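You operate a simulated robot arm through the tools that you are given. There is no shell and no other tool. Be economical: measure what you need, move in short steps, check, and stop when the job is done.

You run a simulated two-armed robot. Do the job below in one go: nothing can be reset, and whatever is moved stays where it is left.

## Task
On the steel bench, fold the checked cloth in half.

Only the result counts: the job must be done as asked and must still hold three seconds after the hand-in. Knocking over, shifting, dropping, spilling or breaking anything else fails it. Flat cloth is picked up by pressing the open fingertips on it (5 to 10 N) and closing them slowly along it; thin cloth reads only 2 to 8 mm in the jaws.

## Robot
Two 7-joint arms with two-finger parallel grippers on one trunk, on a base that drives. Base frame: it is fixed to the floor where the robot stands at the start and does not move with it; the origin is under the middle of the robot, x ahead of it, y to its left, z up. Lengths are in mm, angles in degrees, forces in N, time in s.
The left shoulder is at the start at [70, 163, 1070], the right one opposite. Places, roughly: steel bench [600, 0, 800]. Payload 3.43 kg a hand.
The tool frame of a hand sits at the grasp point between the pads (the TCP): z along the fingers, y along the line on which they close. The tips reach 34 mm beyond it. The gripper opens to 128 mm. The fingers are 24 mm wide and 12 mm thick; the gripper's body (48 by 130 mm) begins 96 mm behind the TCP.
Orientation is told as [roll, pitch, yaw] about the base's x, y, z axes, in that order, counted from this pose: with the fingers straight down and closing along the base's y, the tool's x points along the base's -x, its y along +y and its z along -z.

## Interface
- The arms move only by the tool play_rows. It takes "left_plan", "right_plan" or both (then of equal length, played together; a hand with none holds still); each is a list of rows, each an object of numbers (a shift or turn left out is 0, a gripper value left out holds the last): "wx", "wy", "wz": the turn, a rotation vector about the tool's x, y, z in units of 6 degrees (1.0 is 6 degrees); "dx", "dy", "dz": the shift along the tool's x, y, z in units of 30 mm (1.0 is 30 mm); "claw": the closure in counts, from 0 (fully open) to 255 (shut). In form: [{"wx": .., "wy": .., "wz": .., "dx": .., "dy": .., "dz": .., "claw": ..}, ...]. A call has 1 to 8 rows; each row shifts and turns the commanded pose from where the row before left it, along the tool's axes as they then stand. A call with a number of a shift or a turn outside -1 to 1 is refused whole. Each row takes 0.2 s and may step no farther than 50 mm and 8.6 degrees from the row before; otherwise, or with a gripper value out of range, the whole call is refused. Where a pose cannot be reached the arm comes as near as it can. A force on the tool above 40 N (or 10 N above the force at the start of the call, whichever is more), or a blocked arm, ends the call early, and 0.2 s more pass. Each finger travels about 153 mm/s and halts on what it meets, pressing with about 43 N; the grip force reading is that of the motor and also rises with nothing between the fingers. The clock runs only during rows and for 0.2 s after the last one: add rows that do not move to give the fingers time. It gives the time, the measured TCP pose, the force on the tool (base axes), the opening and the grip force at its end, in the units of the frame above (readings bear some noise).
- Cameras (640 x 400 px; columns grow to the right, rows downward): "scene" is now at [135.3, 24.8, 1288]; the picture's right is [0.16, -0.99, -0.00], its down [-0.67, -0.11, -0.73] and it looks along [0.72, 0.11, -0.68] (base axes); focal length 270 px, centre (320, 200). "left" rides on the left gripper at [76, 11, -160] in its tool frame; the picture's right is [-0.15, 0.99, 0.00], its down [-0.88, -0.13, -0.46] and it looks along [-0.45, -0.07, 0.89] (tool axes); focal length 234 px, centre (320, 200). "right" rides on the right gripper at [76, -11, -160] in its tool frame; the picture's right is [0.15, 0.99, 0.00], its down [-0.88, 0.13, -0.46] and it looks along [-0.45, 0.07, 0.89] (tool axes); focal length 234 px, centre (320, 200). There is no depth. A picture from a camera that has moved, and an enlarged one, comes with that camera's place and axes in the base frame and with its lens. The place of the scene camera against the robot may be out by one fixed shift of up to 18 mm in any direction.
- camera(camera): a new picture of that camera. It takes no simulated time.
- move_column(by): slides the trunk up (or, below 0, down) by that many mm; the arms and the scene camera ride with it, the base frame stays. It gives what a move gives, with no picture.
- steer(legs): drives the robot by 1 to 6 legs, each [ahead, left, turn to the left] in mm, mm and degrees, along the robot's own axes; the way and the turn of a leg run together, so that a leg with both is an arc; at most 1500 mm and 180 degrees a leg. The arms and the cameras ride along, it lands a little off, and it stops where it bumps. It gives what a move gives.
- pan_tilt(pan, tilt): turns the head with the scene camera to pan (to the left, within 86 degrees either way) and tilt (down, from -29 to 69), counted from straight ahead of the robot. It gives what a move gives.
- close_up(camera, box): a new picture of the part [left, top, right, bottom] of that camera's present view, enlarged. It takes no simulated time.
- finish_job(): hands the job in; it is judged then, once.

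Go step by step. Nothing tells you exact positions but the pictures and the camera data: compare them with the known pose of the tool, close in by small moves and look again before you grip or let go. The budget is 120 turns and 92 pictures, counting those below and the enlarged ones. Unless the task says otherwise, let go and move clear before handing in, and close with one line.

The tools are called as name(argument=value, ...) on one line, values as JSON. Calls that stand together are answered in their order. play_rows: Moves the arms, as the interface text tells. Its arguments: {"type":"object","properties":{"left_plan":{"type":"array"},"right_plan":{"type":"array"}},"required":[]} The other tools are called the same way: move_column (by) slides the trunk up or down; steer (legs) drives the base; pan_tilt (pan, tilt) turns the head that bears the scene camera; camera (camera) takes a picture; close_up (camera, box) takes an enlarged picture of a part of a camera's view; finish_job () hands the job in.

At the start:

```text
time: 0.0
left_position: [656.5, 212.3, 991.8]
left_tool_rot: [0.0, 0.0, 0.1]
left_force: [-0.4, 0.9, -0.9]
left_finger_gap: 128.1
left_finger_force: 0.1
right_position: [671.7, -257.7, 992.6]
right_tool_rot: [-0.1, 0.0, 0.0]
right_force: [-0.1, -0.4, -0.2]
right_finger_gap: 127.9
right_finger_force: 0.0
trunk travel left (down, up): [-550.0, 390.0]
robot x, y, heading: [-3.9, 3.3, 0.1]
head pan, tilt: [9.0, 43.0]
```

scene: 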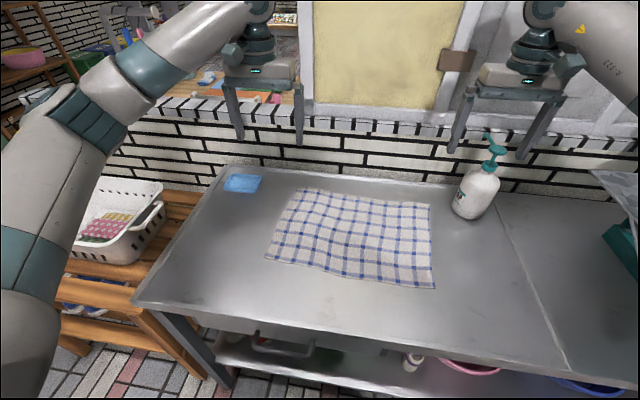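
right: 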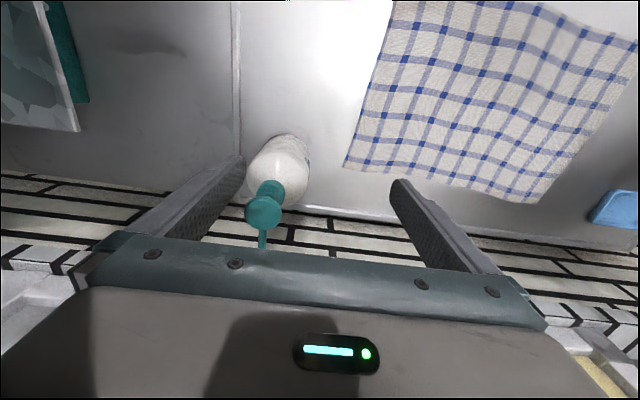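
left: 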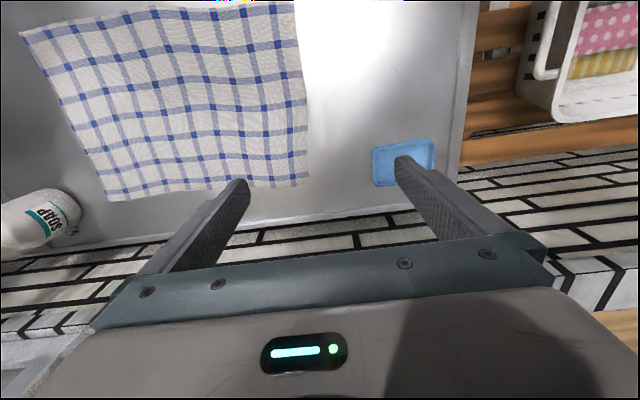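

The checked cloth lies flat, roughly x 475–745 and y −200 to +190, with its surface near z≈750. The soap bottle is right of its far-right corner. I plan to grip the two near corners and fold them to the far edge, so first I'll move both hands above the near edge with the fingers partly closed.

play_rows(left_plan=[{"dx": 0.87, "dy": -0.15, "dz": 0.62, "claw": 170}, {"dx": 0.87, "dy": -0.15, "dz": 0.62}, {"dx": 0.87, "dy": -0.15, "dz": 0.62}, {"dx": 0.87, "dy": -0.15, "dz": 0.62}, {"dx": 0.87, "dy": -0.15, "dz": 0.62}, {"dx": 0.87, "dy": -0.15, "dz": 0.62}, {}], right_plan=[{"dx": 1.0, "dy": 0.6, "dz": 0.62, "claw": 170}, {"dx": 1.0, "dy": 0.6, "dz": 0.62}, {"dx": 1.0, "dy": 0.6, "dz": 0.62}, {"dx": 1.0, "dy": 0.6, "dz": 0.62}, {"dx": 1.0, "dy": 0.6, "dz": 0.62}, {"dx": 1.0, "dy": 0.6, "dz": 0.62}, {}])

camera(camera="scene")

camera(camera="left")

camera(camera="right")

```text
time: 1.6
left_position: [488.4, 182.0, 887.0]
left_tool_rot: [0.0, -0.8, -0.4]
left_force: [-0.5, -0.1, -0.1]
left_finger_gap: 42.5
left_finger_force: 0.1
right_position: [480.5, -154.4, 886.2]
right_tool_rot: [-0.1, -0.7, -0.6]
right_force: [-0.1, -0.3, 0.6]
right_finger_gap: 42.5
right_finger_force: 0.0
trunk travel left (down, up): [-550.0, 390.0]
robot x, y, heading: [3.2, 0.1, -0.4]
head pan, tilt: [9.0, 43.0]
```

```text
88 pictures are left
camera scene: at [118.5, 23.4, 1289.9], right [0.15, -0.99, 0.0], down [-0.66, -0.1, -0.74], along [0.73, 0.11, -0.67], focal length 270 px, centre (320, 200)
```

scene: 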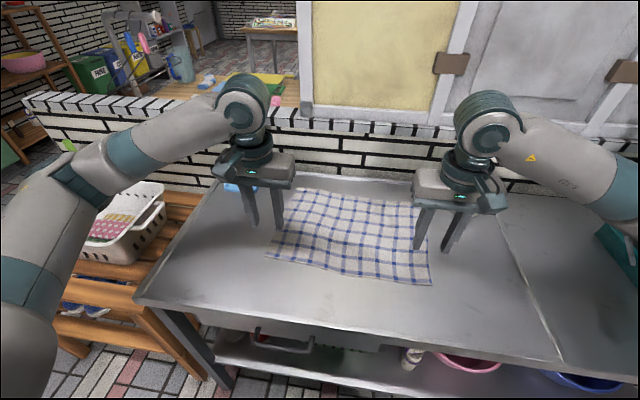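

```text
87 pictures are left
camera left: at [411.3, 192.3, 1046.9], right [0.15, 0.99, 0.0], down [0.87, -0.13, 0.47], along [0.46, -0.07, -0.88], focal length 234 px, centre (320, 200)
```

left: 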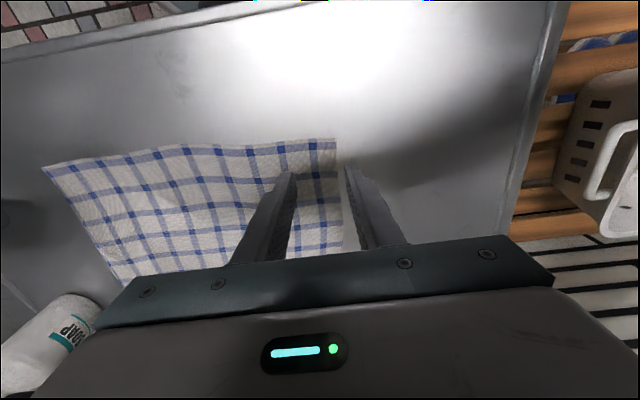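

```text
86 pictures are left
camera right: at [402.7, -165.4, 1044.1], right [-0.14, 0.99, 0.0], down [0.88, 0.12, 0.47], along [0.46, 0.06, -0.88], focal length 234 px, centre (320, 200)
```

right: 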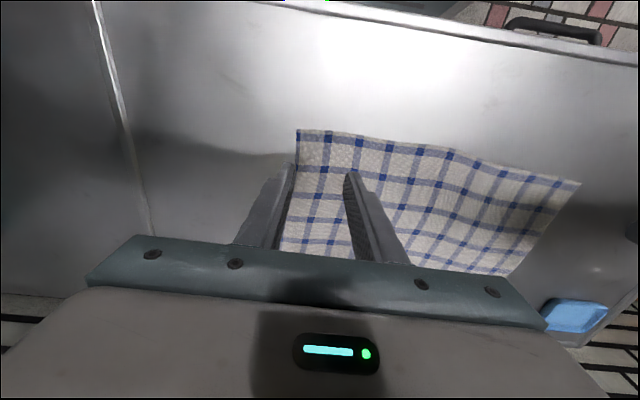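

Triangulating with both wrist cameras puts the near corners at about (480, 202) and (462, −185), with the surface at z≈754. I'll line the hands up just inside those corners and come down close.

play_rows(left_plan=[{"dx": -0.09, "dy": -0.57}, {"dz": 0.7}, {"dz": 0.7}, {"dz": 0.7}, {"dz": 0.5}, {}], right_plan=[{"dx": 0.15, "dy": 0.21}, {"dz": 0.7}, {"dz": 0.7}, {"dz": 0.7}, {"dz": 0.5}, {}])

camera(camera="left")

camera(camera="right")

```text
time: 3.0
left_position: [495.4, 172.1, 804.5]
left_tool_rot: [-0.2, -0.4, 0.1]
left_force: [0.4, 0.5, -0.1]
left_finger_gap: 42.3
left_finger_force: 0.0
right_position: [480.1, -137.4, 806.2]
right_tool_rot: [-0.3, -0.1, 0.1]
right_force: [0.5, -0.3, -0.4]
right_finger_gap: 42.4
right_finger_force: 0.1
trunk travel left (down, up): [-550.0, 390.0]
robot x, y, heading: [1.0, -4.2, -0.0]
head pan, tilt: [9.0, 43.0]
```

```text
85 pictures are left
camera left: at [420.2, 184.0, 963.8], right [0.14, 0.99, 0.0], down [0.88, -0.13, 0.46], along [0.46, -0.07, -0.89], focal length 234 px, centre (320, 200)
```

left: 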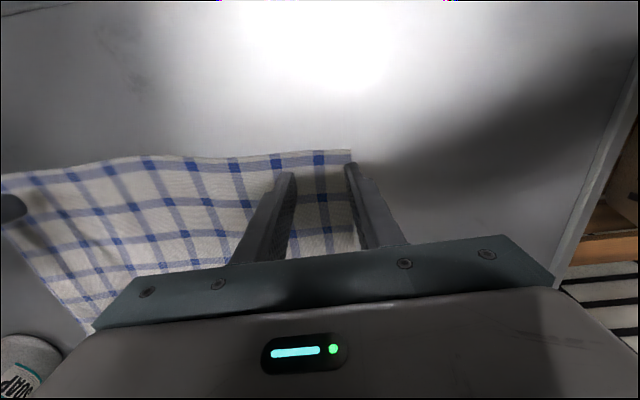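

```text
84 pictures are left
camera right: at [405.3, -148.2, 964.4], right [-0.15, 0.99, -0.01], down [0.88, 0.13, 0.46], along [0.45, 0.06, -0.89], focal length 234 px, centre (320, 200)
```

right: 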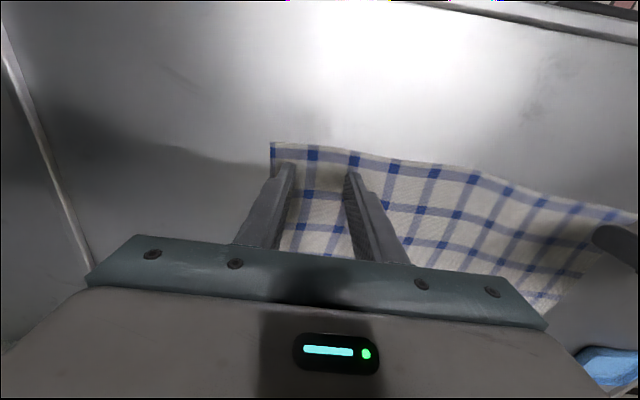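

Right is well inside its corner, and left needs about 8 mm inward. I'll correct that and lower gently towards contact.

play_rows(left_plan=[{"dx": 0.05, "dy": -0.27}, {"dz": 0.2}, {"dz": 0.15}, {"dz": 0.1}, {}], right_plan=[{"dx": 0.1}, {"dz": 0.2}, {"dz": 0.15}, {"dz": 0.1}, {}])

```text
time: 4.2
left_position: [498.0, 160.0, 789.2]
left_tool_rot: [-0.1, -0.2, 0.0]
left_force: [-0.5, 0.0, -0.3]
left_finger_gap: 42.6
left_finger_force: 0.0
right_position: [480.0, -143.1, 792.4]
right_tool_rot: [-0.1, -0.3, -0.1]
right_force: [0.4, 0.8, 0.6]
right_finger_gap: 42.5
right_finger_force: 0.0
trunk travel left (down, up): [-550.0, 390.0]
robot x, y, heading: [-2.2, 1.6, -0.1]
head pan, tilt: [9.0, 43.0]
```

play_rows(left_plan=[{"dz": 0.1}, {"dz": 0.07}, {}], right_plan=[{"dz": 0.1}, {"dz": 0.07}, {}])

camera(camera="left")

camera(camera="right")

```text
time: 5.0
left_position: [498.6, 161.0, 786.0]
left_tool_rot: [-0.1, -0.2, 0.1]
left_force: [-0.9, -0.7, 3.9]
left_finger_gap: 42.5
left_finger_force: 0.1
right_position: [479.2, -141.7, 788.1]
right_tool_rot: [-0.1, -0.2, 0.0]
right_force: [0.2, 0.3, -0.6]
right_finger_gap: 42.6
right_finger_force: 0.0
trunk travel left (down, up): [-550.0, 390.0]
robot x, y, heading: [-1.0, -1.0, -0.2]
head pan, tilt: [9.0, 43.0]
```

```text
83 pictures are left
camera left: at [422.5, 171.6, 945.3], right [0.15, 0.99, 0.0], down [0.88, -0.13, 0.46], along [0.46, -0.07, -0.89], focal length 234 px, centre (320, 200)
```

left: 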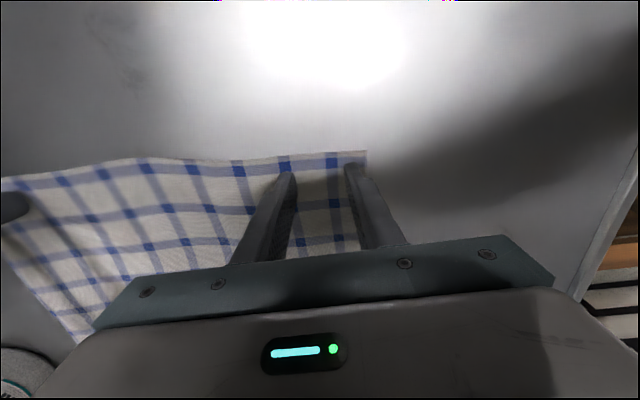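

```text
82 pictures are left
camera right: at [404.4, -152.9, 947.1], right [-0.15, 0.99, 0.0], down [0.88, 0.13, 0.46], along [0.45, 0.07, -0.89], focal length 234 px, centre (320, 200)
```

right: 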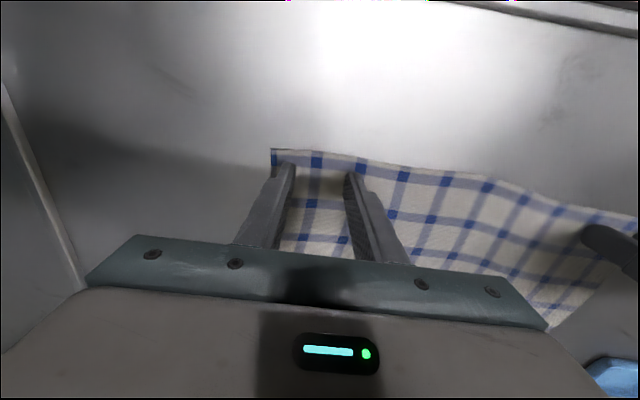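

The left fingertips touch with about 4 N while the right ones are still a hair above. I'll press a little more.

play_rows(left_plan=[{"dz": 0.02}, {}, {}], right_plan=[{"dz": 0.08}, {}, {}])

```text
time: 5.8
left_position: [498.8, 161.0, 784.9]
left_tool_rot: [-0.1, -0.4, 0.1]
left_force: [-2.0, 0.3, 18.9]
left_finger_gap: 42.5
left_finger_force: 0.0
right_position: [479.1, -141.8, 786.3]
right_tool_rot: [0.1, -0.3, 0.1]
right_force: [-1.2, 1.4, 11.3]
right_finger_gap: 42.9
right_finger_force: 0.1
trunk travel left (down, up): [-550.0, 390.0]
robot x, y, heading: [2.8, 1.8, 0.0]
head pan, tilt: [9.0, 43.0]
```

Left is at 19 N, so I'll back it off slightly and then close both slowly along the cloth.

play_rows(left_plan=[{"dz": -0.025}, {}], right_plan=[{"dz": -0.005}, {}])

```text
time: 6.4
left_position: [498.6, 160.5, 785.6]
left_tool_rot: [0.0, -0.3, 0.0]
left_force: [-1.2, 3.3, 14.6]
left_finger_gap: 42.6
left_finger_force: 0.1
right_position: [480.2, -142.5, 785.4]
right_tool_rot: [0.0, -0.3, -0.1]
right_force: [-3.0, 2.6, 21.4]
right_finger_gap: 42.7
right_finger_force: 0.0
trunk travel left (down, up): [-550.0, 390.0]
robot x, y, heading: [2.3, 1.1, 0.3]
head pan, tilt: [9.0, 43.0]
```

play_rows(left_plan=[{"dz": -0.025}, {}, {}, {}], right_plan=[{"dz": -0.045}, {}, {}, {}])

```text
time: 7.4
left_position: [498.3, 160.3, 786.2]
left_tool_rot: [-0.1, -0.2, -0.1]
left_force: [-0.7, 0.0, 2.0]
left_finger_gap: 42.7
left_finger_force: 0.5
right_position: [480.5, -141.8, 786.2]
right_tool_rot: [-0.1, -0.1, 0.0]
right_force: [0.1, 1.0, 2.6]
right_finger_gap: 42.7
right_finger_force: 0.2
trunk travel left (down, up): [-550.0, 390.0]
robot x, y, heading: [2.6, 5.5, 0.1]
head pan, tilt: [9.0, 43.0]
```

play_rows(left_plan=[{"dz": 0.012}, {}, {}], right_plan=[{"dz": 0.015}, {}, {}])

```text
time: 8.2
left_position: [498.9, 161.1, 785.8]
left_tool_rot: [-0.1, -0.2, 0.1]
left_force: [0.2, -0.9, 0.8]
left_finger_gap: 42.1
left_finger_force: 0.0
right_position: [480.1, -142.9, 786.1]
right_tool_rot: [-0.1, -0.2, 0.0]
right_force: [-0.6, 1.5, 2.4]
right_finger_gap: 42.4
right_finger_force: 0.0
trunk travel left (down, up): [-550.0, 390.0]
robot x, y, heading: [2.1, 1.1, 0.0]
head pan, tilt: [9.0, 43.0]
```

play_rows(left_plan=[{"dz": 0.02}, {}, {}], right_plan=[{"dz": 0.015}, {}, {}])

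```text
time: 9.0
left_position: [498.2, 160.2, 786.0]
left_tool_rot: [-0.1, -0.2, 0.1]
left_force: [0.7, 0.0, 1.0]
left_finger_gap: 42.3
left_finger_force: 0.1
right_position: [481.0, -142.9, 784.6]
right_tool_rot: [-0.1, -0.2, 0.0]
right_force: [-1.4, 0.5, 6.4]
right_finger_gap: 42.8
right_finger_force: 0.0
trunk travel left (down, up): [-550.0, 390.0]
robot x, y, heading: [1.6, -1.4, 0.1]
head pan, tilt: [9.0, 43.0]
```

play_rows(left_plan=[{"dz": 0.02}, {}, {}], right_plan=[{}, {}, {}])

```text
time: 9.8
left_position: [498.5, 160.3, 785.6]
left_tool_rot: [0.0, -0.2, 0.0]
left_force: [0.4, -1.1, 6.2]
left_finger_gap: 42.3
left_finger_force: 0.1
right_position: [480.8, -143.1, 785.9]
right_tool_rot: [-0.1, -0.2, 0.0]
right_force: [-1.2, 0.0, 4.1]
right_finger_gap: 42.7
right_finger_force: 0.1
trunk travel left (down, up): [-550.0, 390.0]
robot x, y, heading: [2.8, 3.8, 0.0]
head pan, tilt: [9.0, 43.0]
```

Both hands now press at about 5–6 N. I'll close slowly.

play_rows(left_plan=[{"claw": 182, "dz": 0.01}, {"claw": 192}, {"claw": 202}, {"claw": 212}, {"claw": 222}, {"claw": 232}, {"claw": 244}, {"claw": 255}], right_plan=[{"claw": 182, "dz": 0.01}, {"claw": 192}, {"claw": 202}, {"claw": 212}, {"claw": 222}, {"claw": 232}, {"claw": 244}, {"claw": 255}])

camera(camera="left")

camera(camera="right")

```text
time: 11.6
left_position: [497.7, 160.1, 785.7]
left_tool_rot: [-0.1, -0.2, 0.0]
left_force: [-1.2, -6.7, 8.0]
left_finger_gap: 2.1
left_finger_force: 36.4
right_position: [481.1, -142.0, 785.7]
right_tool_rot: [0.0, -0.3, 0.1]
right_force: [0.5, 9.0, 7.7]
right_finger_gap: 2.6
right_finger_force: 37.0
trunk travel left (down, up): [-550.0, 390.0]
robot x, y, heading: [0.1, -0.4, 0.0]
head pan, tilt: [9.0, 43.0]
```

```text
81 pictures are left
camera left: at [422.7, 170.6, 945.3], right [0.15, 0.99, 0.0], down [0.88, -0.13, 0.46], along [0.45, -0.07, -0.89], focal length 234 px, centre (320, 200)
```

left: 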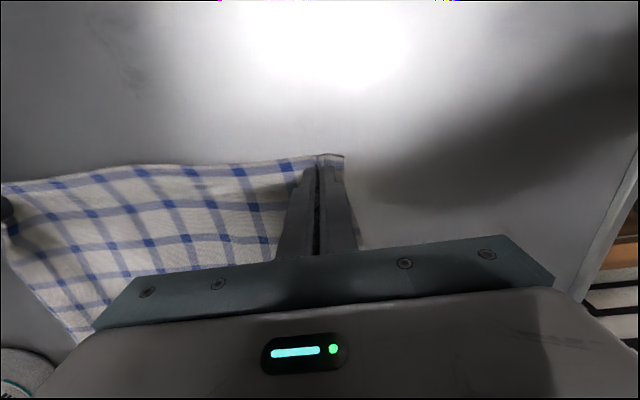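

```text
80 pictures are left
camera right: at [405.3, -154.3, 944.4], right [-0.15, 0.99, 0.0], down [0.88, 0.13, 0.46], along [0.45, 0.07, -0.89], focal length 234 px, centre (320, 200)
```

right: 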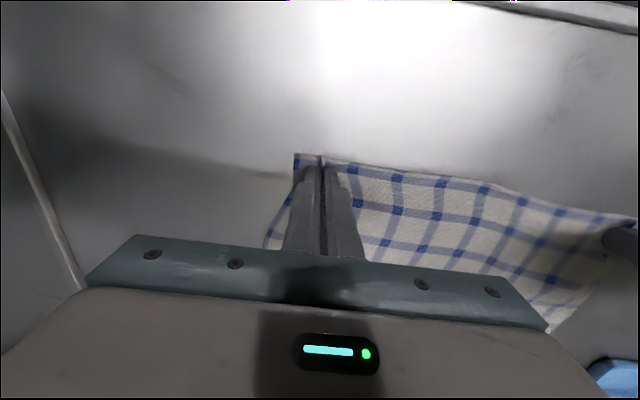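

Both near corners gripped fine, but folding away from me would leave the edge tucked under, because the hands can't tilt backwards there. Bringing the far edge towards me suits the arms better, so I'll let go by reversing the closing and lift off.

play_rows(left_plan=[{"claw": 240}, {"claw": 225}, {"claw": 210}, {"claw": 195}, {"claw": 180}, {"claw": 165}, {"dz": -0.5}, {"dz": -1}], right_plan=[{"claw": 240}, {"claw": 225}, {"claw": 210}, {"claw": 195}, {"claw": 180}, {"claw": 165}, {"dz": -0.5}, {"dz": -1}])

play_rows(left_plan=[{"dz": -1}, {"dz": -0.5}, {}], right_plan=[{"dz": -1}, {"dz": -0.5}, {}])

camera(camera="left")

camera(camera="right")

```text
time: 13.4
left_position: [493.3, 157.1, 830.4]
left_tool_rot: [0.2, -0.4, -0.1]
left_force: [0.4, -0.1, -0.1]
left_finger_gap: 45.4
left_finger_force: 0.0
right_position: [473.8, -146.6, 829.6]
right_tool_rot: [-0.1, -0.1, -0.4]
right_force: [-0.2, -0.7, -0.1]
right_finger_gap: 45.4
right_finger_force: 0.0
trunk travel left (down, up): [-550.0, 390.0]
robot x, y, heading: [-0.1, 0.7, -0.2]
head pan, tilt: [9.0, 43.0]
```

```text
time: 14.2
left_position: [488.9, 151.8, 880.1]
left_tool_rot: [0.3, -0.8, -0.5]
left_force: [-0.3, 0.5, 0.0]
left_finger_gap: 45.0
left_finger_force: 0.1
right_position: [466.7, -151.0, 873.1]
right_tool_rot: [0.0, 0.0, -0.7]
right_force: [-0.1, 0.1, 0.3]
right_finger_gap: 45.0
right_finger_force: 0.1
trunk travel left (down, up): [-550.0, 390.0]
robot x, y, heading: [-3.5, 1.1, -0.6]
head pan, tilt: [9.0, 43.0]
```

```text
79 pictures are left
camera left: at [412.7, 162.9, 1039.2], right [0.15, 0.99, 0.01], down [0.87, -0.14, 0.47], along [0.46, -0.07, -0.88], focal length 234 px, centre (320, 200)
```

left: 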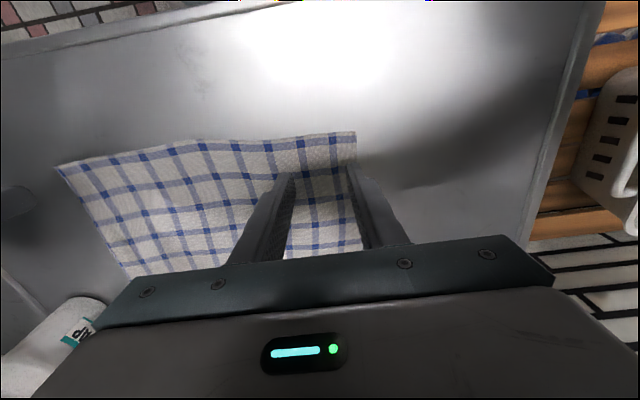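

```text
78 pictures are left
camera right: at [392.0, -162.0, 1032.9], right [-0.14, 0.99, 0.0], down [0.88, 0.12, 0.46], along [0.45, 0.06, -0.89], focal length 234 px, centre (320, 200)
```

right: 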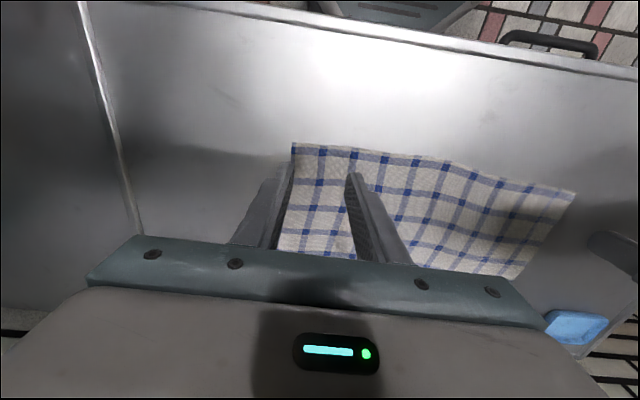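

The cloth relaxed flat again. Next I'll test in the air whether the hands can tilt with the fingers pointing forward near this edge.

play_rows(left_plan=[{"wy": -1}, {"wy": -1}, {"wy": -1}, {"wy": -1}, {"wy": -1}, {"wy": -1}, {"wy": -1}, {"wy": -1}], right_plan=[{"wy": -1}, {"wy": -1}, {"wy": -1}, {"wy": -1}, {"wy": -1}, {"wy": -1}, {"wy": -1}, {"wy": -1}])

play_rows(left_plan=[{"wy": -1}, {"wy": -1}, {}, {}], right_plan=[{"wy": -1}, {"wy": -1}, {}, {}])

camera(camera="scene")

```text
time: 16.0
left_position: [530.9, 150.0, 877.0]
left_tool_rot: [-0.4, -48.7, 0.2]
left_force: [1.1, -1.0, -0.8]
left_finger_gap: 45.2
left_finger_force: 0.1
left hand out of reach, approached as far as the arm can: row 6, 7, 8
right_position: [523.7, -123.5, 880.4]
right_tool_rot: [-0.3, -49.0, -0.2]
right_force: [0.6, 0.7, 0.3]
right_finger_gap: 45.1
right_finger_force: 0.1
right hand out of reach, approached as far as the arm can: row 6, 7, 8
trunk travel left (down, up): [-550.0, 390.0]
robot x, y, heading: [-2.4, 1.5, -0.3]
head pan, tilt: [9.0, 43.0]
```

```text
time: 17.0
left_position: [551.4, 153.0, 867.5]
left_tool_rot: [-1.6, -60.5, 1.6]
left_force: [-0.1, 0.7, -0.2]
left_finger_gap: 45.5
left_finger_force: 0.1
left hand out of reach, approached as far as the arm can: row 1, 2
right_position: [539.0, -99.9, 867.6]
right_tool_rot: [-1.4, -59.9, 1.8]
right_force: [-0.1, -0.3, 0.4]
right_finger_gap: 45.1
right_finger_force: 0.0
right hand out of reach, approached as far as the arm can: row 1, 2
trunk travel left (down, up): [-550.0, 390.0]
robot x, y, heading: [-0.9, -1.9, -0.0]
head pan, tilt: [9.0, 43.0]
```

```text
77 pictures are left
camera scene: at [125.8, 42.3, 1288.2], right [0.16, -0.99, 0.01], down [-0.67, -0.12, -0.74], along [0.73, 0.11, -0.68], focal length 270 px, centre (320, 200)
```

scene: 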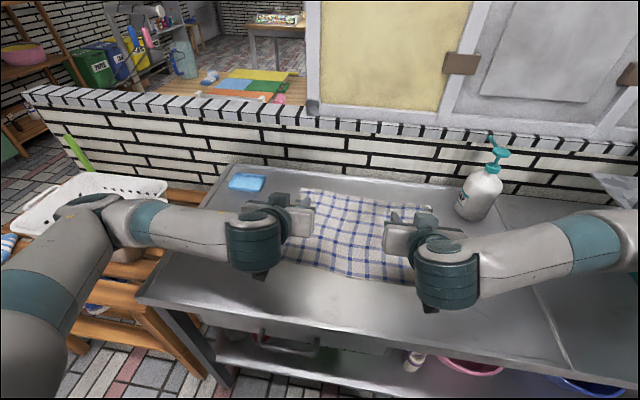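

The 60° tilt works only for x≥550, so I'll untilt, lift, and back the base off by about 90 mm.

play_rows(left_plan=[{"dx": 0.2, "wy": 1}, {"dx": 0.2, "wy": 1}, {"wy": 1}, {"wy": 1}, {"wy": 1}, {"wy": 1}, {"wy": 1}, {"wy": 1}], right_plan=[{"dx": 0.2, "wy": 1}, {"dx": 0.2, "wy": 1}, {"wy": 1}, {"wy": 1}, {"wy": 1}, {"wy": 1}, {"wy": 1}, {"wy": 1}])

play_rows(left_plan=[{"wy": 1, "dz": -1}, {"wy": 1, "dz": -1}, {}, {}], right_plan=[{"wy": 1, "dz": -1}, {"wy": 1, "dz": -1}, {}, {}])

steer(legs=[[-90, 0, 0]])

```text
time: 18.8
left_position: [551.5, 140.5, 854.8]
left_tool_rot: [0.0, -12.0, 0.0]
left_force: [0.4, -0.4, -0.6]
left_finger_gap: 45.0
left_finger_force: 0.1
right_position: [542.4, -117.9, 855.5]
right_tool_rot: [0.0, -11.8, 0.1]
right_force: [0.2, 0.2, 0.4]
right_finger_gap: 44.9
right_finger_force: 0.0
trunk travel left (down, up): [-550.0, 390.0]
robot x, y, heading: [0.2, -1.9, 0.1]
head pan, tilt: [9.0, 43.0]
```

```text
time: 19.8
left_position: [541.1, 141.2, 914.1]
left_tool_rot: [0.0, 0.0, 0.1]
left_force: [0.6, -0.1, -1.0]
left_finger_gap: 45.1
left_finger_force: 0.2
right_position: [533.9, -116.7, 914.9]
right_tool_rot: [0.0, 0.0, -0.1]
right_force: [0.2, 0.3, 0.6]
right_finger_gap: 45.0
right_finger_force: 0.1
trunk travel left (down, up): [-550.0, 390.0]
robot x, y, heading: [1.5, 2.6, 0.2]
head pan, tilt: [9.0, 43.0]
```

```text
time: 20.9
left_position: [451.3, 141.7, 914.2]
left_tool_rot: [0.0, 0.1, 0.1]
left_force: [-1.0, -0.8, -0.4]
left_finger_gap: 45.1
left_finger_force: 0.1
right_position: [444.4, -116.0, 913.4]
right_tool_rot: [0.1, 0.0, 0.1]
right_force: [-0.4, 0.9, -0.2]
right_finger_gap: 45.4
right_finger_force: 0.1
trunk travel left (down, up): [-550.0, 390.0]
robot x, y, heading: [-92.3, -2.5, 0.3]
head pan, tilt: [9.0, 43.0]
```

Now I'll move the hands forward, hovering over the far edge for a look.

play_rows(left_plan=[{"dx": -1, "dz": 0.15}, {"dx": -1, "dz": 0.15}, {"dx": -1, "dz": 0.15}, {"dx": -1, "dz": 0.15}, {"dx": -1, "dz": 0.15}, {"dx": -1, "dz": 0.15}, {"dx": -1, "dz": 0.15}, {}], right_plan=[{"dx": -1, "dy": -0.18, "dz": 0.15}, {"dx": -1, "dy": -0.18, "dz": 0.15}, {"dx": -1, "dy": -0.18, "dz": 0.15}, {"dx": -1, "dy": -0.18, "dz": 0.15}, {"dx": -1, "dy": -0.18, "dz": 0.15}, {"dx": -1, "dy": -0.18, "dz": 0.15}, {"dx": -1, "dy": -0.18, "dz": 0.15}, {}])

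camera(camera="left")

camera(camera="right")

camera(camera="scene")

```text
time: 22.7
left_position: [659.7, 145.5, 881.9]
left_tool_rot: [0.0, -0.1, 0.0]
left_force: [0.4, -0.3, 0.1]
left_finger_gap: 45.2
left_finger_force: 0.0
right_position: [655.4, -153.2, 882.4]
right_tool_rot: [-0.1, 0.0, 0.1]
right_force: [-1.1, -0.2, -0.1]
right_finger_gap: 45.1
right_finger_force: 0.1
trunk travel left (down, up): [-550.0, 390.0]
robot x, y, heading: [-85.2, 1.5, 0.2]
head pan, tilt: [9.0, 43.0]
```

```text
76 pictures are left
camera left: at [585.9, 155.8, 1042.2], right [0.14, 0.99, 0.0], down [0.88, -0.13, 0.46], along [0.45, -0.07, -0.89], focal length 234 px, centre (320, 200)
```

left: 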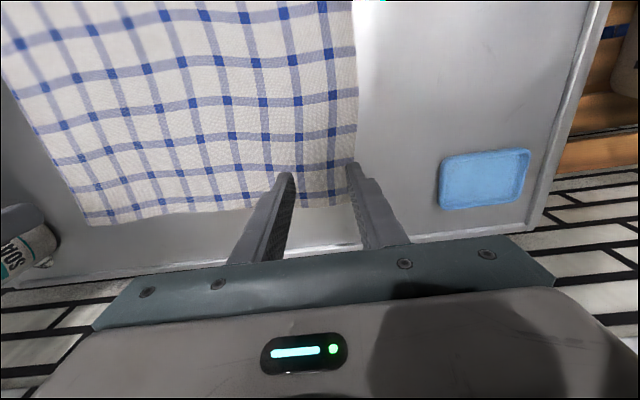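

```text
75 pictures are left
camera right: at [580.5, -165.2, 1042.7], right [-0.15, 0.99, 0.0], down [0.88, 0.13, 0.46], along [0.45, 0.07, -0.89], focal length 234 px, centre (320, 200)
```

right: 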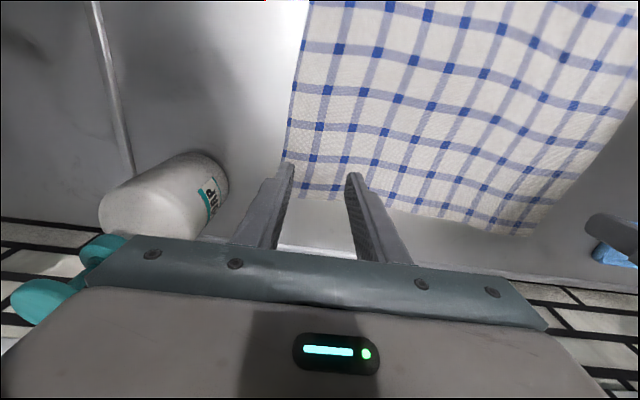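

```text
74 pictures are left
camera scene: at [45.5, 25.0, 1288.1], right [0.16, -0.99, 0.0], down [-0.67, -0.11, -0.73], along [0.72, 0.12, -0.68], focal length 270 px, centre (320, 200)
```

scene: 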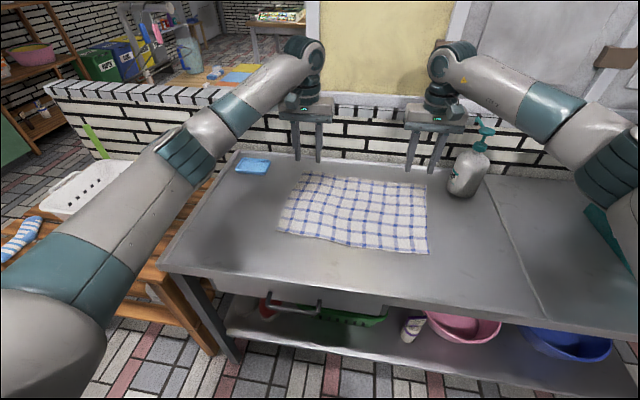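

The far corners come out at about (741, 183) and (719, −200), and the bottle's left side is near y≈−267, so there's room. I'll position just inside the far edge and lower to slightly above the cloth.

play_rows(left_plan=[{"dx": -0.71}, {"dx": -0.71}, {"dx": -0.71}, {"dz": 0.7}, {"dz": 0.7}, {"dz": 0.7}, {"dz": 0.6}, {}], right_plan=[{"dx": -0.58, "dy": -0.05}, {"dx": -0.58, "dy": -0.05}, {"dx": -0.57}, {"dz": 0.7}, {"dz": 0.7}, {"dz": 0.7}, {"dz": 0.6}, {}])

camera(camera="left")

camera(camera="right")

close_up(camera="scene", box=[220, 90, 520, 280])

```text
time: 24.5
left_position: [726.7, 143.5, 802.0]
left_tool_rot: [0.2, 0.0, 0.1]
left_force: [-0.4, -0.2, 0.5]
left_finger_gap: 45.3
left_finger_force: 0.0
right_position: [705.2, -157.1, 799.6]
right_tool_rot: [0.0, 0.0, 0.1]
right_force: [-0.2, 0.0, 0.5]
right_finger_gap: 45.2
right_finger_force: 0.1
trunk travel left (down, up): [-550.0, 390.0]
robot x, y, heading: [-88.4, -0.8, -0.0]
head pan, tilt: [9.0, 43.0]
```

```text
73 pictures are left
camera left: at [651.9, 155.0, 961.4], right [0.14, 0.99, 0.0], down [0.88, -0.13, 0.46], along [0.45, -0.07, -0.89], focal length 234 px, centre (320, 200)
```

left: 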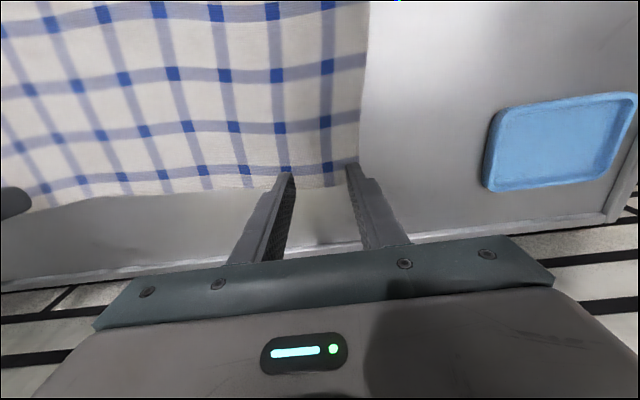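

```text
72 pictures are left
camera right: at [630.7, -169.0, 959.9], right [-0.15, 0.99, 0.0], down [0.88, 0.13, 0.46], along [0.45, 0.07, -0.89], focal length 234 px, centre (320, 200)
```

right: 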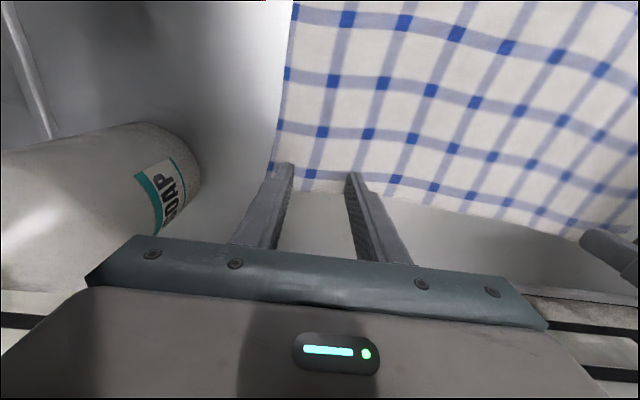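

```text
2.11 times, centred on (370, 185) of scene
camera zoom: at [45.9, 25.0, 1288.1], right [0.16, -0.99, 0.0], down [-0.67, -0.11, -0.73], along [0.72, 0.12, -0.68], focal length 568 px, centre (215, 232)
```

zoom: 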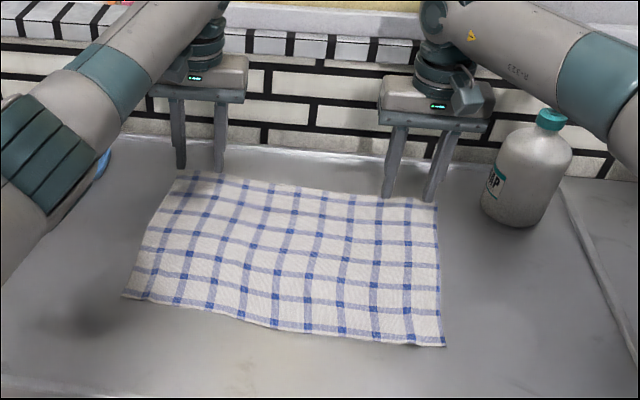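

Alignment is good. I'll nudge left slightly inward and lower to contact.

play_rows(left_plan=[{"dx": 0.1, "dy": -0.08, "dz": 0.15}, {"dz": 0.15}, {"dz": 0.13}, {}, {}], right_plan=[{"dz": 0.15}, {"dz": 0.15}, {"dz": 0.1}, {}, {}])

```text
time: 25.7
left_position: [724.3, 139.9, 786.7]
left_tool_rot: [-0.1, 0.0, 0.1]
left_force: [0.6, 0.5, -0.4]
left_finger_gap: 45.1
left_finger_force: 0.0
right_position: [708.3, -157.6, 789.3]
right_tool_rot: [0.0, 0.0, 0.2]
right_force: [-0.1, -0.3, -0.3]
right_finger_gap: 45.6
right_finger_force: 0.0
trunk travel left (down, up): [-550.0, 390.0]
robot x, y, heading: [-91.7, 0.1, 0.5]
head pan, tilt: [9.0, 43.0]
```

play_rows(left_plan=[{"dz": 0.05}, {}, {}], right_plan=[{"dz": 0.06}, {}, {}])

```text
time: 26.5
left_position: [724.6, 140.6, 786.7]
left_tool_rot: [0.0, 0.0, 0.0]
left_force: [-0.6, 0.1, -0.7]
left_finger_gap: 45.2
left_finger_force: 0.0
right_position: [706.6, -156.6, 786.9]
right_tool_rot: [0.0, 0.0, 0.2]
right_force: [-0.1, -0.5, -0.4]
right_finger_gap: 45.7
right_finger_force: 0.1
trunk travel left (down, up): [-550.0, 390.0]
robot x, y, heading: [-87.5, -1.3, -0.2]
head pan, tilt: [9.0, 43.0]
```

play_rows(left_plan=[{"dz": 0.05}, {}, {}], right_plan=[{"dz": 0.05}, {}, {}])

```text
time: 27.3
left_position: [724.7, 141.5, 786.2]
left_tool_rot: [0.0, 0.0, 0.0]
left_force: [0.2, 0.4, 3.5]
left_finger_gap: 45.3
left_finger_force: 0.0
right_position: [707.6, -156.6, 787.0]
right_tool_rot: [0.0, 0.0, 0.1]
right_force: [0.3, -0.3, -0.1]
right_finger_gap: 45.3
right_finger_force: 0.1
trunk travel left (down, up): [-550.0, 390.0]
robot x, y, heading: [-91.3, -0.1, 0.1]
head pan, tilt: [9.0, 43.0]
```

play_rows(left_plan=[{"dz": 0.02}, {}, {}], right_plan=[{"dz": 0.05}, {}, {}])

```text
time: 28.1
left_position: [723.5, 139.4, 785.4]
left_tool_rot: [0.0, -0.1, 0.2]
left_force: [1.0, 0.6, 4.5]
left_finger_gap: 45.4
left_finger_force: 0.0
right_position: [705.8, -156.1, 786.8]
right_tool_rot: [-0.1, 0.0, 0.1]
right_force: [-0.5, -0.2, 3.1]
right_finger_gap: 45.4
right_finger_force: 0.1
trunk travel left (down, up): [-550.0, 390.0]
robot x, y, heading: [-89.1, 1.5, 0.1]
head pan, tilt: [9.0, 43.0]
```

play_rows(left_plan=[{"dz": 0.015}, {}, {}], right_plan=[{"dz": 0.03}, {}, {}])

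```text
time: 28.9
left_position: [723.3, 139.7, 786.9]
left_tool_rot: [0.0, -0.1, 0.1]
left_force: [1.3, -0.7, 3.5]
left_finger_gap: 45.2
left_finger_force: 0.1
right_position: [706.3, -157.0, 785.3]
right_tool_rot: [0.0, -0.1, 0.0]
right_force: [2.2, -0.8, 10.0]
right_finger_gap: 44.9
right_finger_force: 0.0
trunk travel left (down, up): [-550.0, 390.0]
robot x, y, heading: [-88.5, 1.1, 0.2]
head pan, tilt: [9.0, 43.0]
```

Contact is good on both sides, with left needing a touch more. I'll close slowly.

play_rows(left_plan=[{"dz": 0.025}, {"claw": 180}, {"claw": 190}, {"claw": 202}, {"claw": 214}, {"claw": 228}, {"claw": 242}, {"claw": 255}], right_plan=[{"dz": -0.01}, {"claw": 180}, {"claw": 190}, {"claw": 202}, {"claw": 214}, {"claw": 228}, {"claw": 242}, {"claw": 255}])

camera(camera="left")

camera(camera="right")

```text
time: 30.7
left_position: [722.5, 140.9, 785.1]
left_tool_rot: [0.0, -0.2, 0.1]
left_force: [0.7, -1.0, 15.3]
left_finger_gap: 2.1
left_finger_force: 36.9
right_position: [706.9, -156.6, 785.9]
right_tool_rot: [0.0, 0.0, 0.0]
right_force: [0.0, 2.1, 4.1]
right_finger_gap: 0.0
right_finger_force: 32.8
trunk travel left (down, up): [-550.0, 390.0]
robot x, y, heading: [-86.4, 0.3, -0.1]
head pan, tilt: [9.0, 43.0]
```

```text
70 pictures are left
camera left: at [647.2, 151.0, 945.3], right [0.14, 0.99, 0.0], down [0.88, -0.13, 0.46], along [0.45, -0.07, -0.89], focal length 234 px, centre (320, 200)
```

left: 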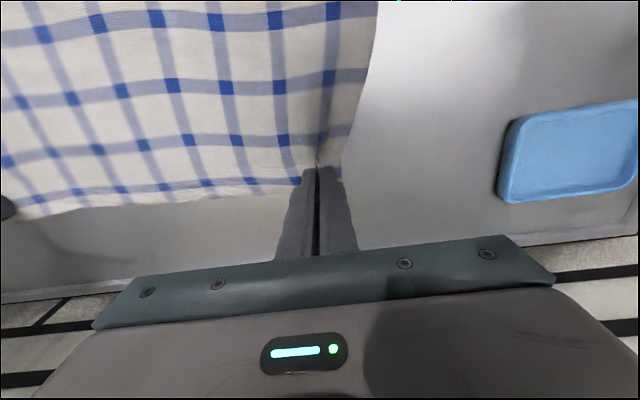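

```text
69 pictures are left
camera right: at [630.5, -167.9, 945.4], right [-0.15, 0.99, 0.0], down [0.88, 0.13, 0.46], along [0.45, 0.07, -0.89], focal length 234 px, centre (320, 200)
```

right: 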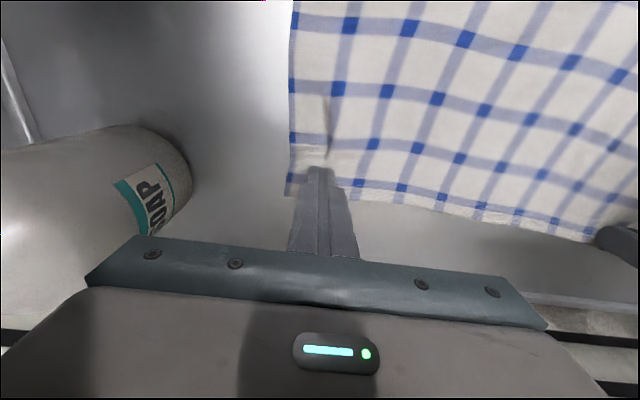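

Left holds the cloth, but right slipped over it (gap 0). I'll lift right a little, reopen, and try again with slightly more pressure while left stays put.

play_rows(right_plan=[{"dz": -0.4}, {"claw": 165}, {}, {}, {"dz": 0.2, "dx": 0.12}, {"dz": 0.15}, {}, {}])

camera(camera="right")

```text
time: 32.5
left_position: [722.5, 140.4, 784.9]
left_tool_rot: [0.0, -0.2, 0.1]
left_force: [0.4, 0.2, 20.1]
left_finger_gap: 2.1
left_finger_force: 36.8
right_position: [701.6, -156.2, 788.3]
right_tool_rot: [-0.1, -0.1, 0.1]
right_force: [-0.1, -0.4, 1.2]
right_finger_gap: 45.2
right_finger_force: 0.0
trunk travel left (down, up): [-550.0, 390.0]
robot x, y, heading: [-89.6, -0.8, 0.2]
head pan, tilt: [9.0, 43.0]
```

```text
68 pictures are left
camera right: at [627.4, -168.4, 946.8], right [-0.15, 0.99, 0.0], down [0.88, 0.13, 0.46], along [0.45, 0.07, -0.89], focal length 234 px, centre (320, 200)
```

right: 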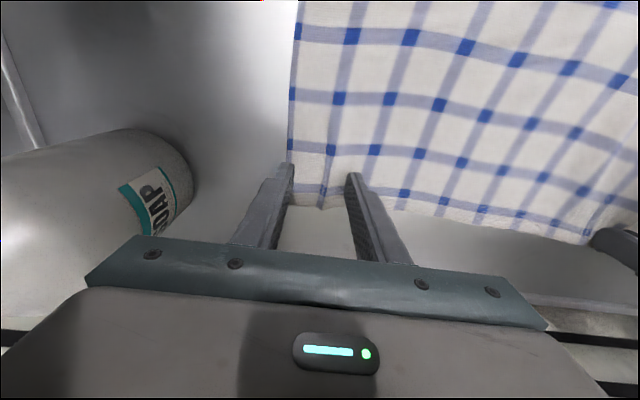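

The outer finger is right at the side edge, so I'll shift right 7 mm inward and press to contact.

play_rows(right_plan=[{"dy": 0.23, "dz": -0.1}, {"dz": 0.13}, {"dz": 0.05}, {}, {}, {}])

```text
time: 33.9
left_position: [722.2, 140.1, 785.1]
left_tool_rot: [0.0, -0.2, 0.2]
left_force: [2.1, 0.5, 20.2]
left_finger_gap: 2.2
left_finger_force: 36.9
right_position: [701.6, -149.9, 785.3]
right_tool_rot: [0.0, -0.1, 0.1]
right_force: [-0.7, 0.3, 3.2]
right_finger_gap: 45.5
right_finger_force: 0.1
trunk travel left (down, up): [-550.0, 390.0]
robot x, y, heading: [-88.9, 1.7, 0.2]
head pan, tilt: [9.0, 43.0]
```

play_rows(right_plan=[{"dz": 0.035}, {}, {}])

```text
time: 34.7
left_position: [721.3, 141.1, 785.3]
left_tool_rot: [-0.1, 0.0, 0.1]
left_force: [2.4, -0.2, 16.0]
left_finger_gap: 2.1
left_finger_force: 36.9
right_position: [703.1, -149.4, 785.5]
right_tool_rot: [0.0, -0.2, 0.1]
right_force: [0.6, 0.0, 10.0]
right_finger_gap: 45.1
right_finger_force: 0.0
trunk travel left (down, up): [-550.0, 390.0]
robot x, y, heading: [-88.8, 1.0, 0.0]
head pan, tilt: [9.0, 43.0]
```

play_rows(right_plan=[{"claw": 180}, {"claw": 190}, {"claw": 200}, {"claw": 212}, {"claw": 224}, {"claw": 234}, {"claw": 245}, {"claw": 255}])

camera(camera="right")

```text
time: 36.5
left_position: [722.0, 140.9, 785.7]
left_tool_rot: [0.0, -0.1, 0.1]
left_force: [1.0, -2.8, 10.2]
left_finger_gap: 2.3
left_finger_force: 37.3
right_position: [701.6, -149.3, 785.2]
right_tool_rot: [-0.1, -0.1, 0.1]
right_force: [1.0, 2.0, 18.6]
right_finger_gap: 3.0
right_finger_force: 38.2
trunk travel left (down, up): [-550.0, 390.0]
robot x, y, heading: [-90.7, -0.3, -0.0]
head pan, tilt: [9.0, 43.0]
```

```text
67 pictures are left
camera right: at [626.6, -161.2, 944.8], right [-0.15, 0.99, 0.0], down [0.88, 0.13, 0.46], along [0.45, 0.07, -0.89], focal length 234 px, centre (320, 200)
```

right: 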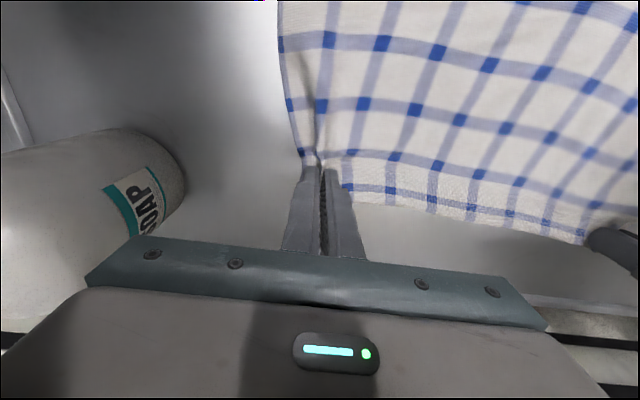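

Both hands now hold the far edge (gaps 2.3 and 3.0 mm). I'll begin the fold arc with a lift that moves slightly towards me and tilts, then check the grip.

play_rows(left_plan=[{"dx": 0.177, "dy": 0.048, "dz": -0.777, "wy": -0.717}, {"dx": 0.304, "dy": 0.048, "dz": -0.755, "wy": -0.717}, {"dx": 0.42, "dy": 0.048, "dz": -0.718, "wy": -0.717}, {}], right_plan=[{"dx": 0.177, "dy": 0.048, "dz": -0.777, "wy": -0.717}, {"dx": 0.304, "dy": 0.048, "dz": -0.755, "wy": -0.717}, {"dx": 0.42, "dy": 0.048, "dz": -0.718, "wy": -0.717}, {}])

camera(camera="scene")

```text
time: 37.5
left_position: [689.3, 143.2, 848.6]
left_tool_rot: [0.1, -12.8, 0.0]
left_force: [0.2, -4.4, -0.1]
left_finger_gap: 1.9
left_finger_force: 36.8
right_position: [673.6, -146.0, 846.6]
right_tool_rot: [0.0, -12.8, 0.1]
right_force: [0.5, 5.0, 0.3]
right_finger_gap: 1.8
right_finger_force: 36.7
trunk travel left (down, up): [-550.0, 390.0]
robot x, y, heading: [-90.4, -1.2, 0.2]
head pan, tilt: [9.0, 43.0]
```

```text
66 pictures are left
camera scene: at [47.0, 24.9, 1287.9], right [0.16, -0.99, 0.0], down [-0.67, -0.11, -0.73], along [0.72, 0.12, -0.68], focal length 270 px, centre (320, 200)
```

scene: 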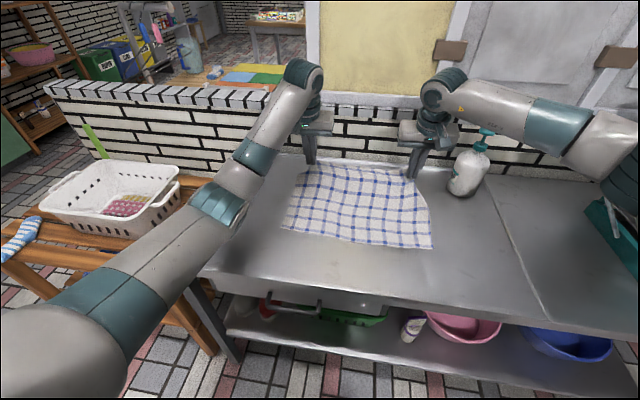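

The edge lifts cleanly in both grips. I'll carry on to the top of the arc and ease the sideways tension.

play_rows(left_plan=[{"dx": 0.534, "dy": 0.01, "dz": -0.67, "wy": -0.717}, {"dx": 0.63, "dy": 0.01, "dz": -0.6, "wy": -0.717}, {"dx": 0.717, "dy": 0.048, "dz": -0.526, "wy": -0.717}, {"dx": 0.787, "dy": 0.048, "dz": -0.432, "wy": -0.717}, {}], right_plan=[{"dx": 0.534, "dy": 0.09, "dz": -0.67, "wy": -0.717}, {"dx": 0.63, "dy": 0.09, "dz": -0.6, "wy": -0.717}, {"dx": 0.717, "dy": 0.048, "dz": -0.526, "wy": -0.717}, {"dx": 0.787, "dy": 0.048, "dz": -0.432, "wy": -0.717}, {}])

camera(camera="scene")

```text
time: 38.7
left_position: [595.4, 147.0, 883.9]
left_tool_rot: [0.0, -30.0, 0.1]
left_force: [0.0, -1.5, -0.4]
left_finger_gap: 2.2
left_finger_force: 36.8
right_position: [576.7, -139.1, 883.3]
right_tool_rot: [0.1, -30.0, 0.0]
right_force: [0.7, 1.6, -1.2]
right_finger_gap: 1.9
right_finger_force: 36.4
trunk travel left (down, up): [-550.0, 390.0]
robot x, y, heading: [-90.6, -4.4, 0.3]
head pan, tilt: [9.0, 43.0]
```

```text
65 pictures are left
camera scene: at [47.1, 24.6, 1287.9], right [0.16, -0.99, 0.0], down [-0.67, -0.11, -0.73], along [0.72, 0.12, -0.68], focal length 270 px, centre (320, 200)
```

scene: 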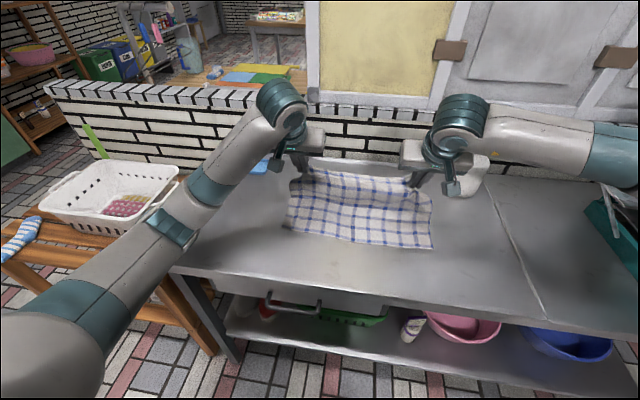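

The arc is on track. I'll continue down the near side and check midway.

play_rows(left_plan=[{"dx": 0.843, "dy": 0.048, "dz": -0.335, "wy": -0.717}, {"dx": 0.876, "dy": 0.048, "dz": -0.225, "wy": -0.717}, {"dx": 0.892, "dy": 0.048, "dz": -0.113, "wy": -0.717}, {"dx": 0.893, "dy": 0.048, "dz": 0.01, "wy": -0.717}, {}], right_plan=[{"dx": 0.843, "dy": 0.048, "dz": -0.335, "wy": -0.717}, {"dx": 0.876, "dy": 0.048, "dz": -0.225, "wy": -0.717}, {"dx": 0.892, "dy": 0.048, "dz": -0.113, "wy": -0.717}, {"dx": 0.893, "dy": 0.048, "dz": 0.01, "wy": -0.717}, {}])

camera(camera="scene")

camera(camera="left")

camera(camera="right")

```text
time: 39.9
left_position: [498.8, 152.9, 837.1]
left_tool_rot: [0.1, -47.3, 0.2]
left_force: [0.5, -0.6, -0.4]
left_finger_gap: 2.4
left_finger_force: 37.1
right_position: [481.4, -132.0, 838.1]
right_tool_rot: [-0.1, -47.3, 0.0]
right_force: [0.3, 1.4, -0.8]
right_finger_gap: 2.1
right_finger_force: 36.7
trunk travel left (down, up): [-550.0, 390.0]
robot x, y, heading: [-90.3, -4.3, 0.1]
head pan, tilt: [9.0, 43.0]
```

```text
64 pictures are left
camera scene: at [46.4, 24.6, 1288.0], right [0.16, -0.99, 0.0], down [-0.67, -0.11, -0.73], along [0.72, 0.12, -0.68], focal length 270 px, centre (320, 200)
```

scene: 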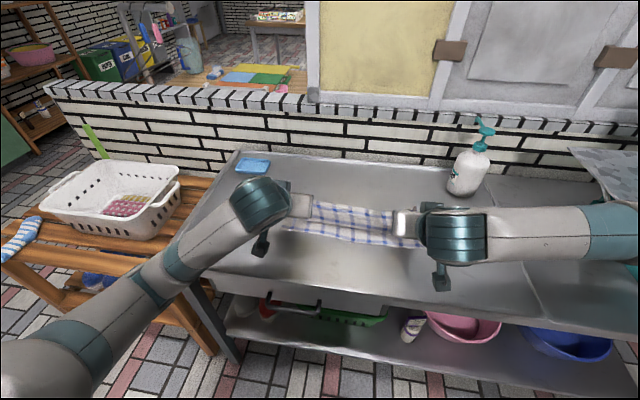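

```text
63 pictures are left
camera left: at [331.6, 163.3, 890.2], right [0.1, 0.99, 0.11], down [0.26, -0.13, 0.96], along [0.96, -0.06, -0.27], focal length 234 px, centre (320, 200)
```

left: 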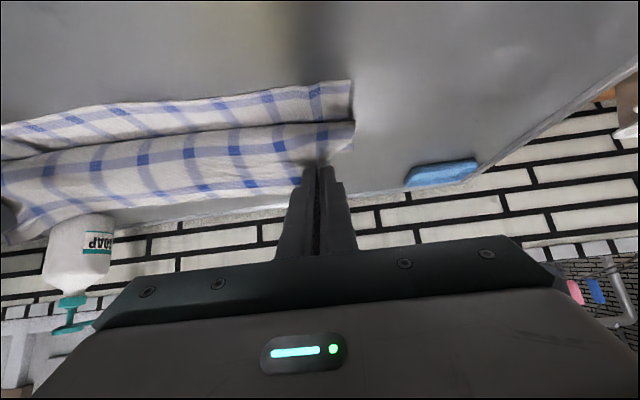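

```text
62 pictures are left
camera right: at [313.6, -143.2, 889.9], right [-0.1, 0.99, -0.11], down [0.26, 0.13, 0.96], along [0.96, 0.07, -0.27], focal length 234 px, centre (320, 200)
```

right: 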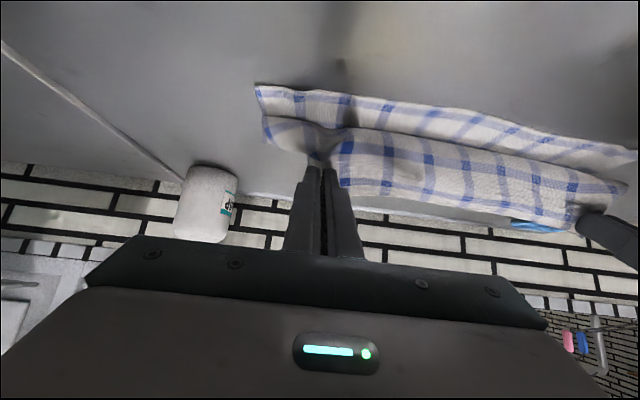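

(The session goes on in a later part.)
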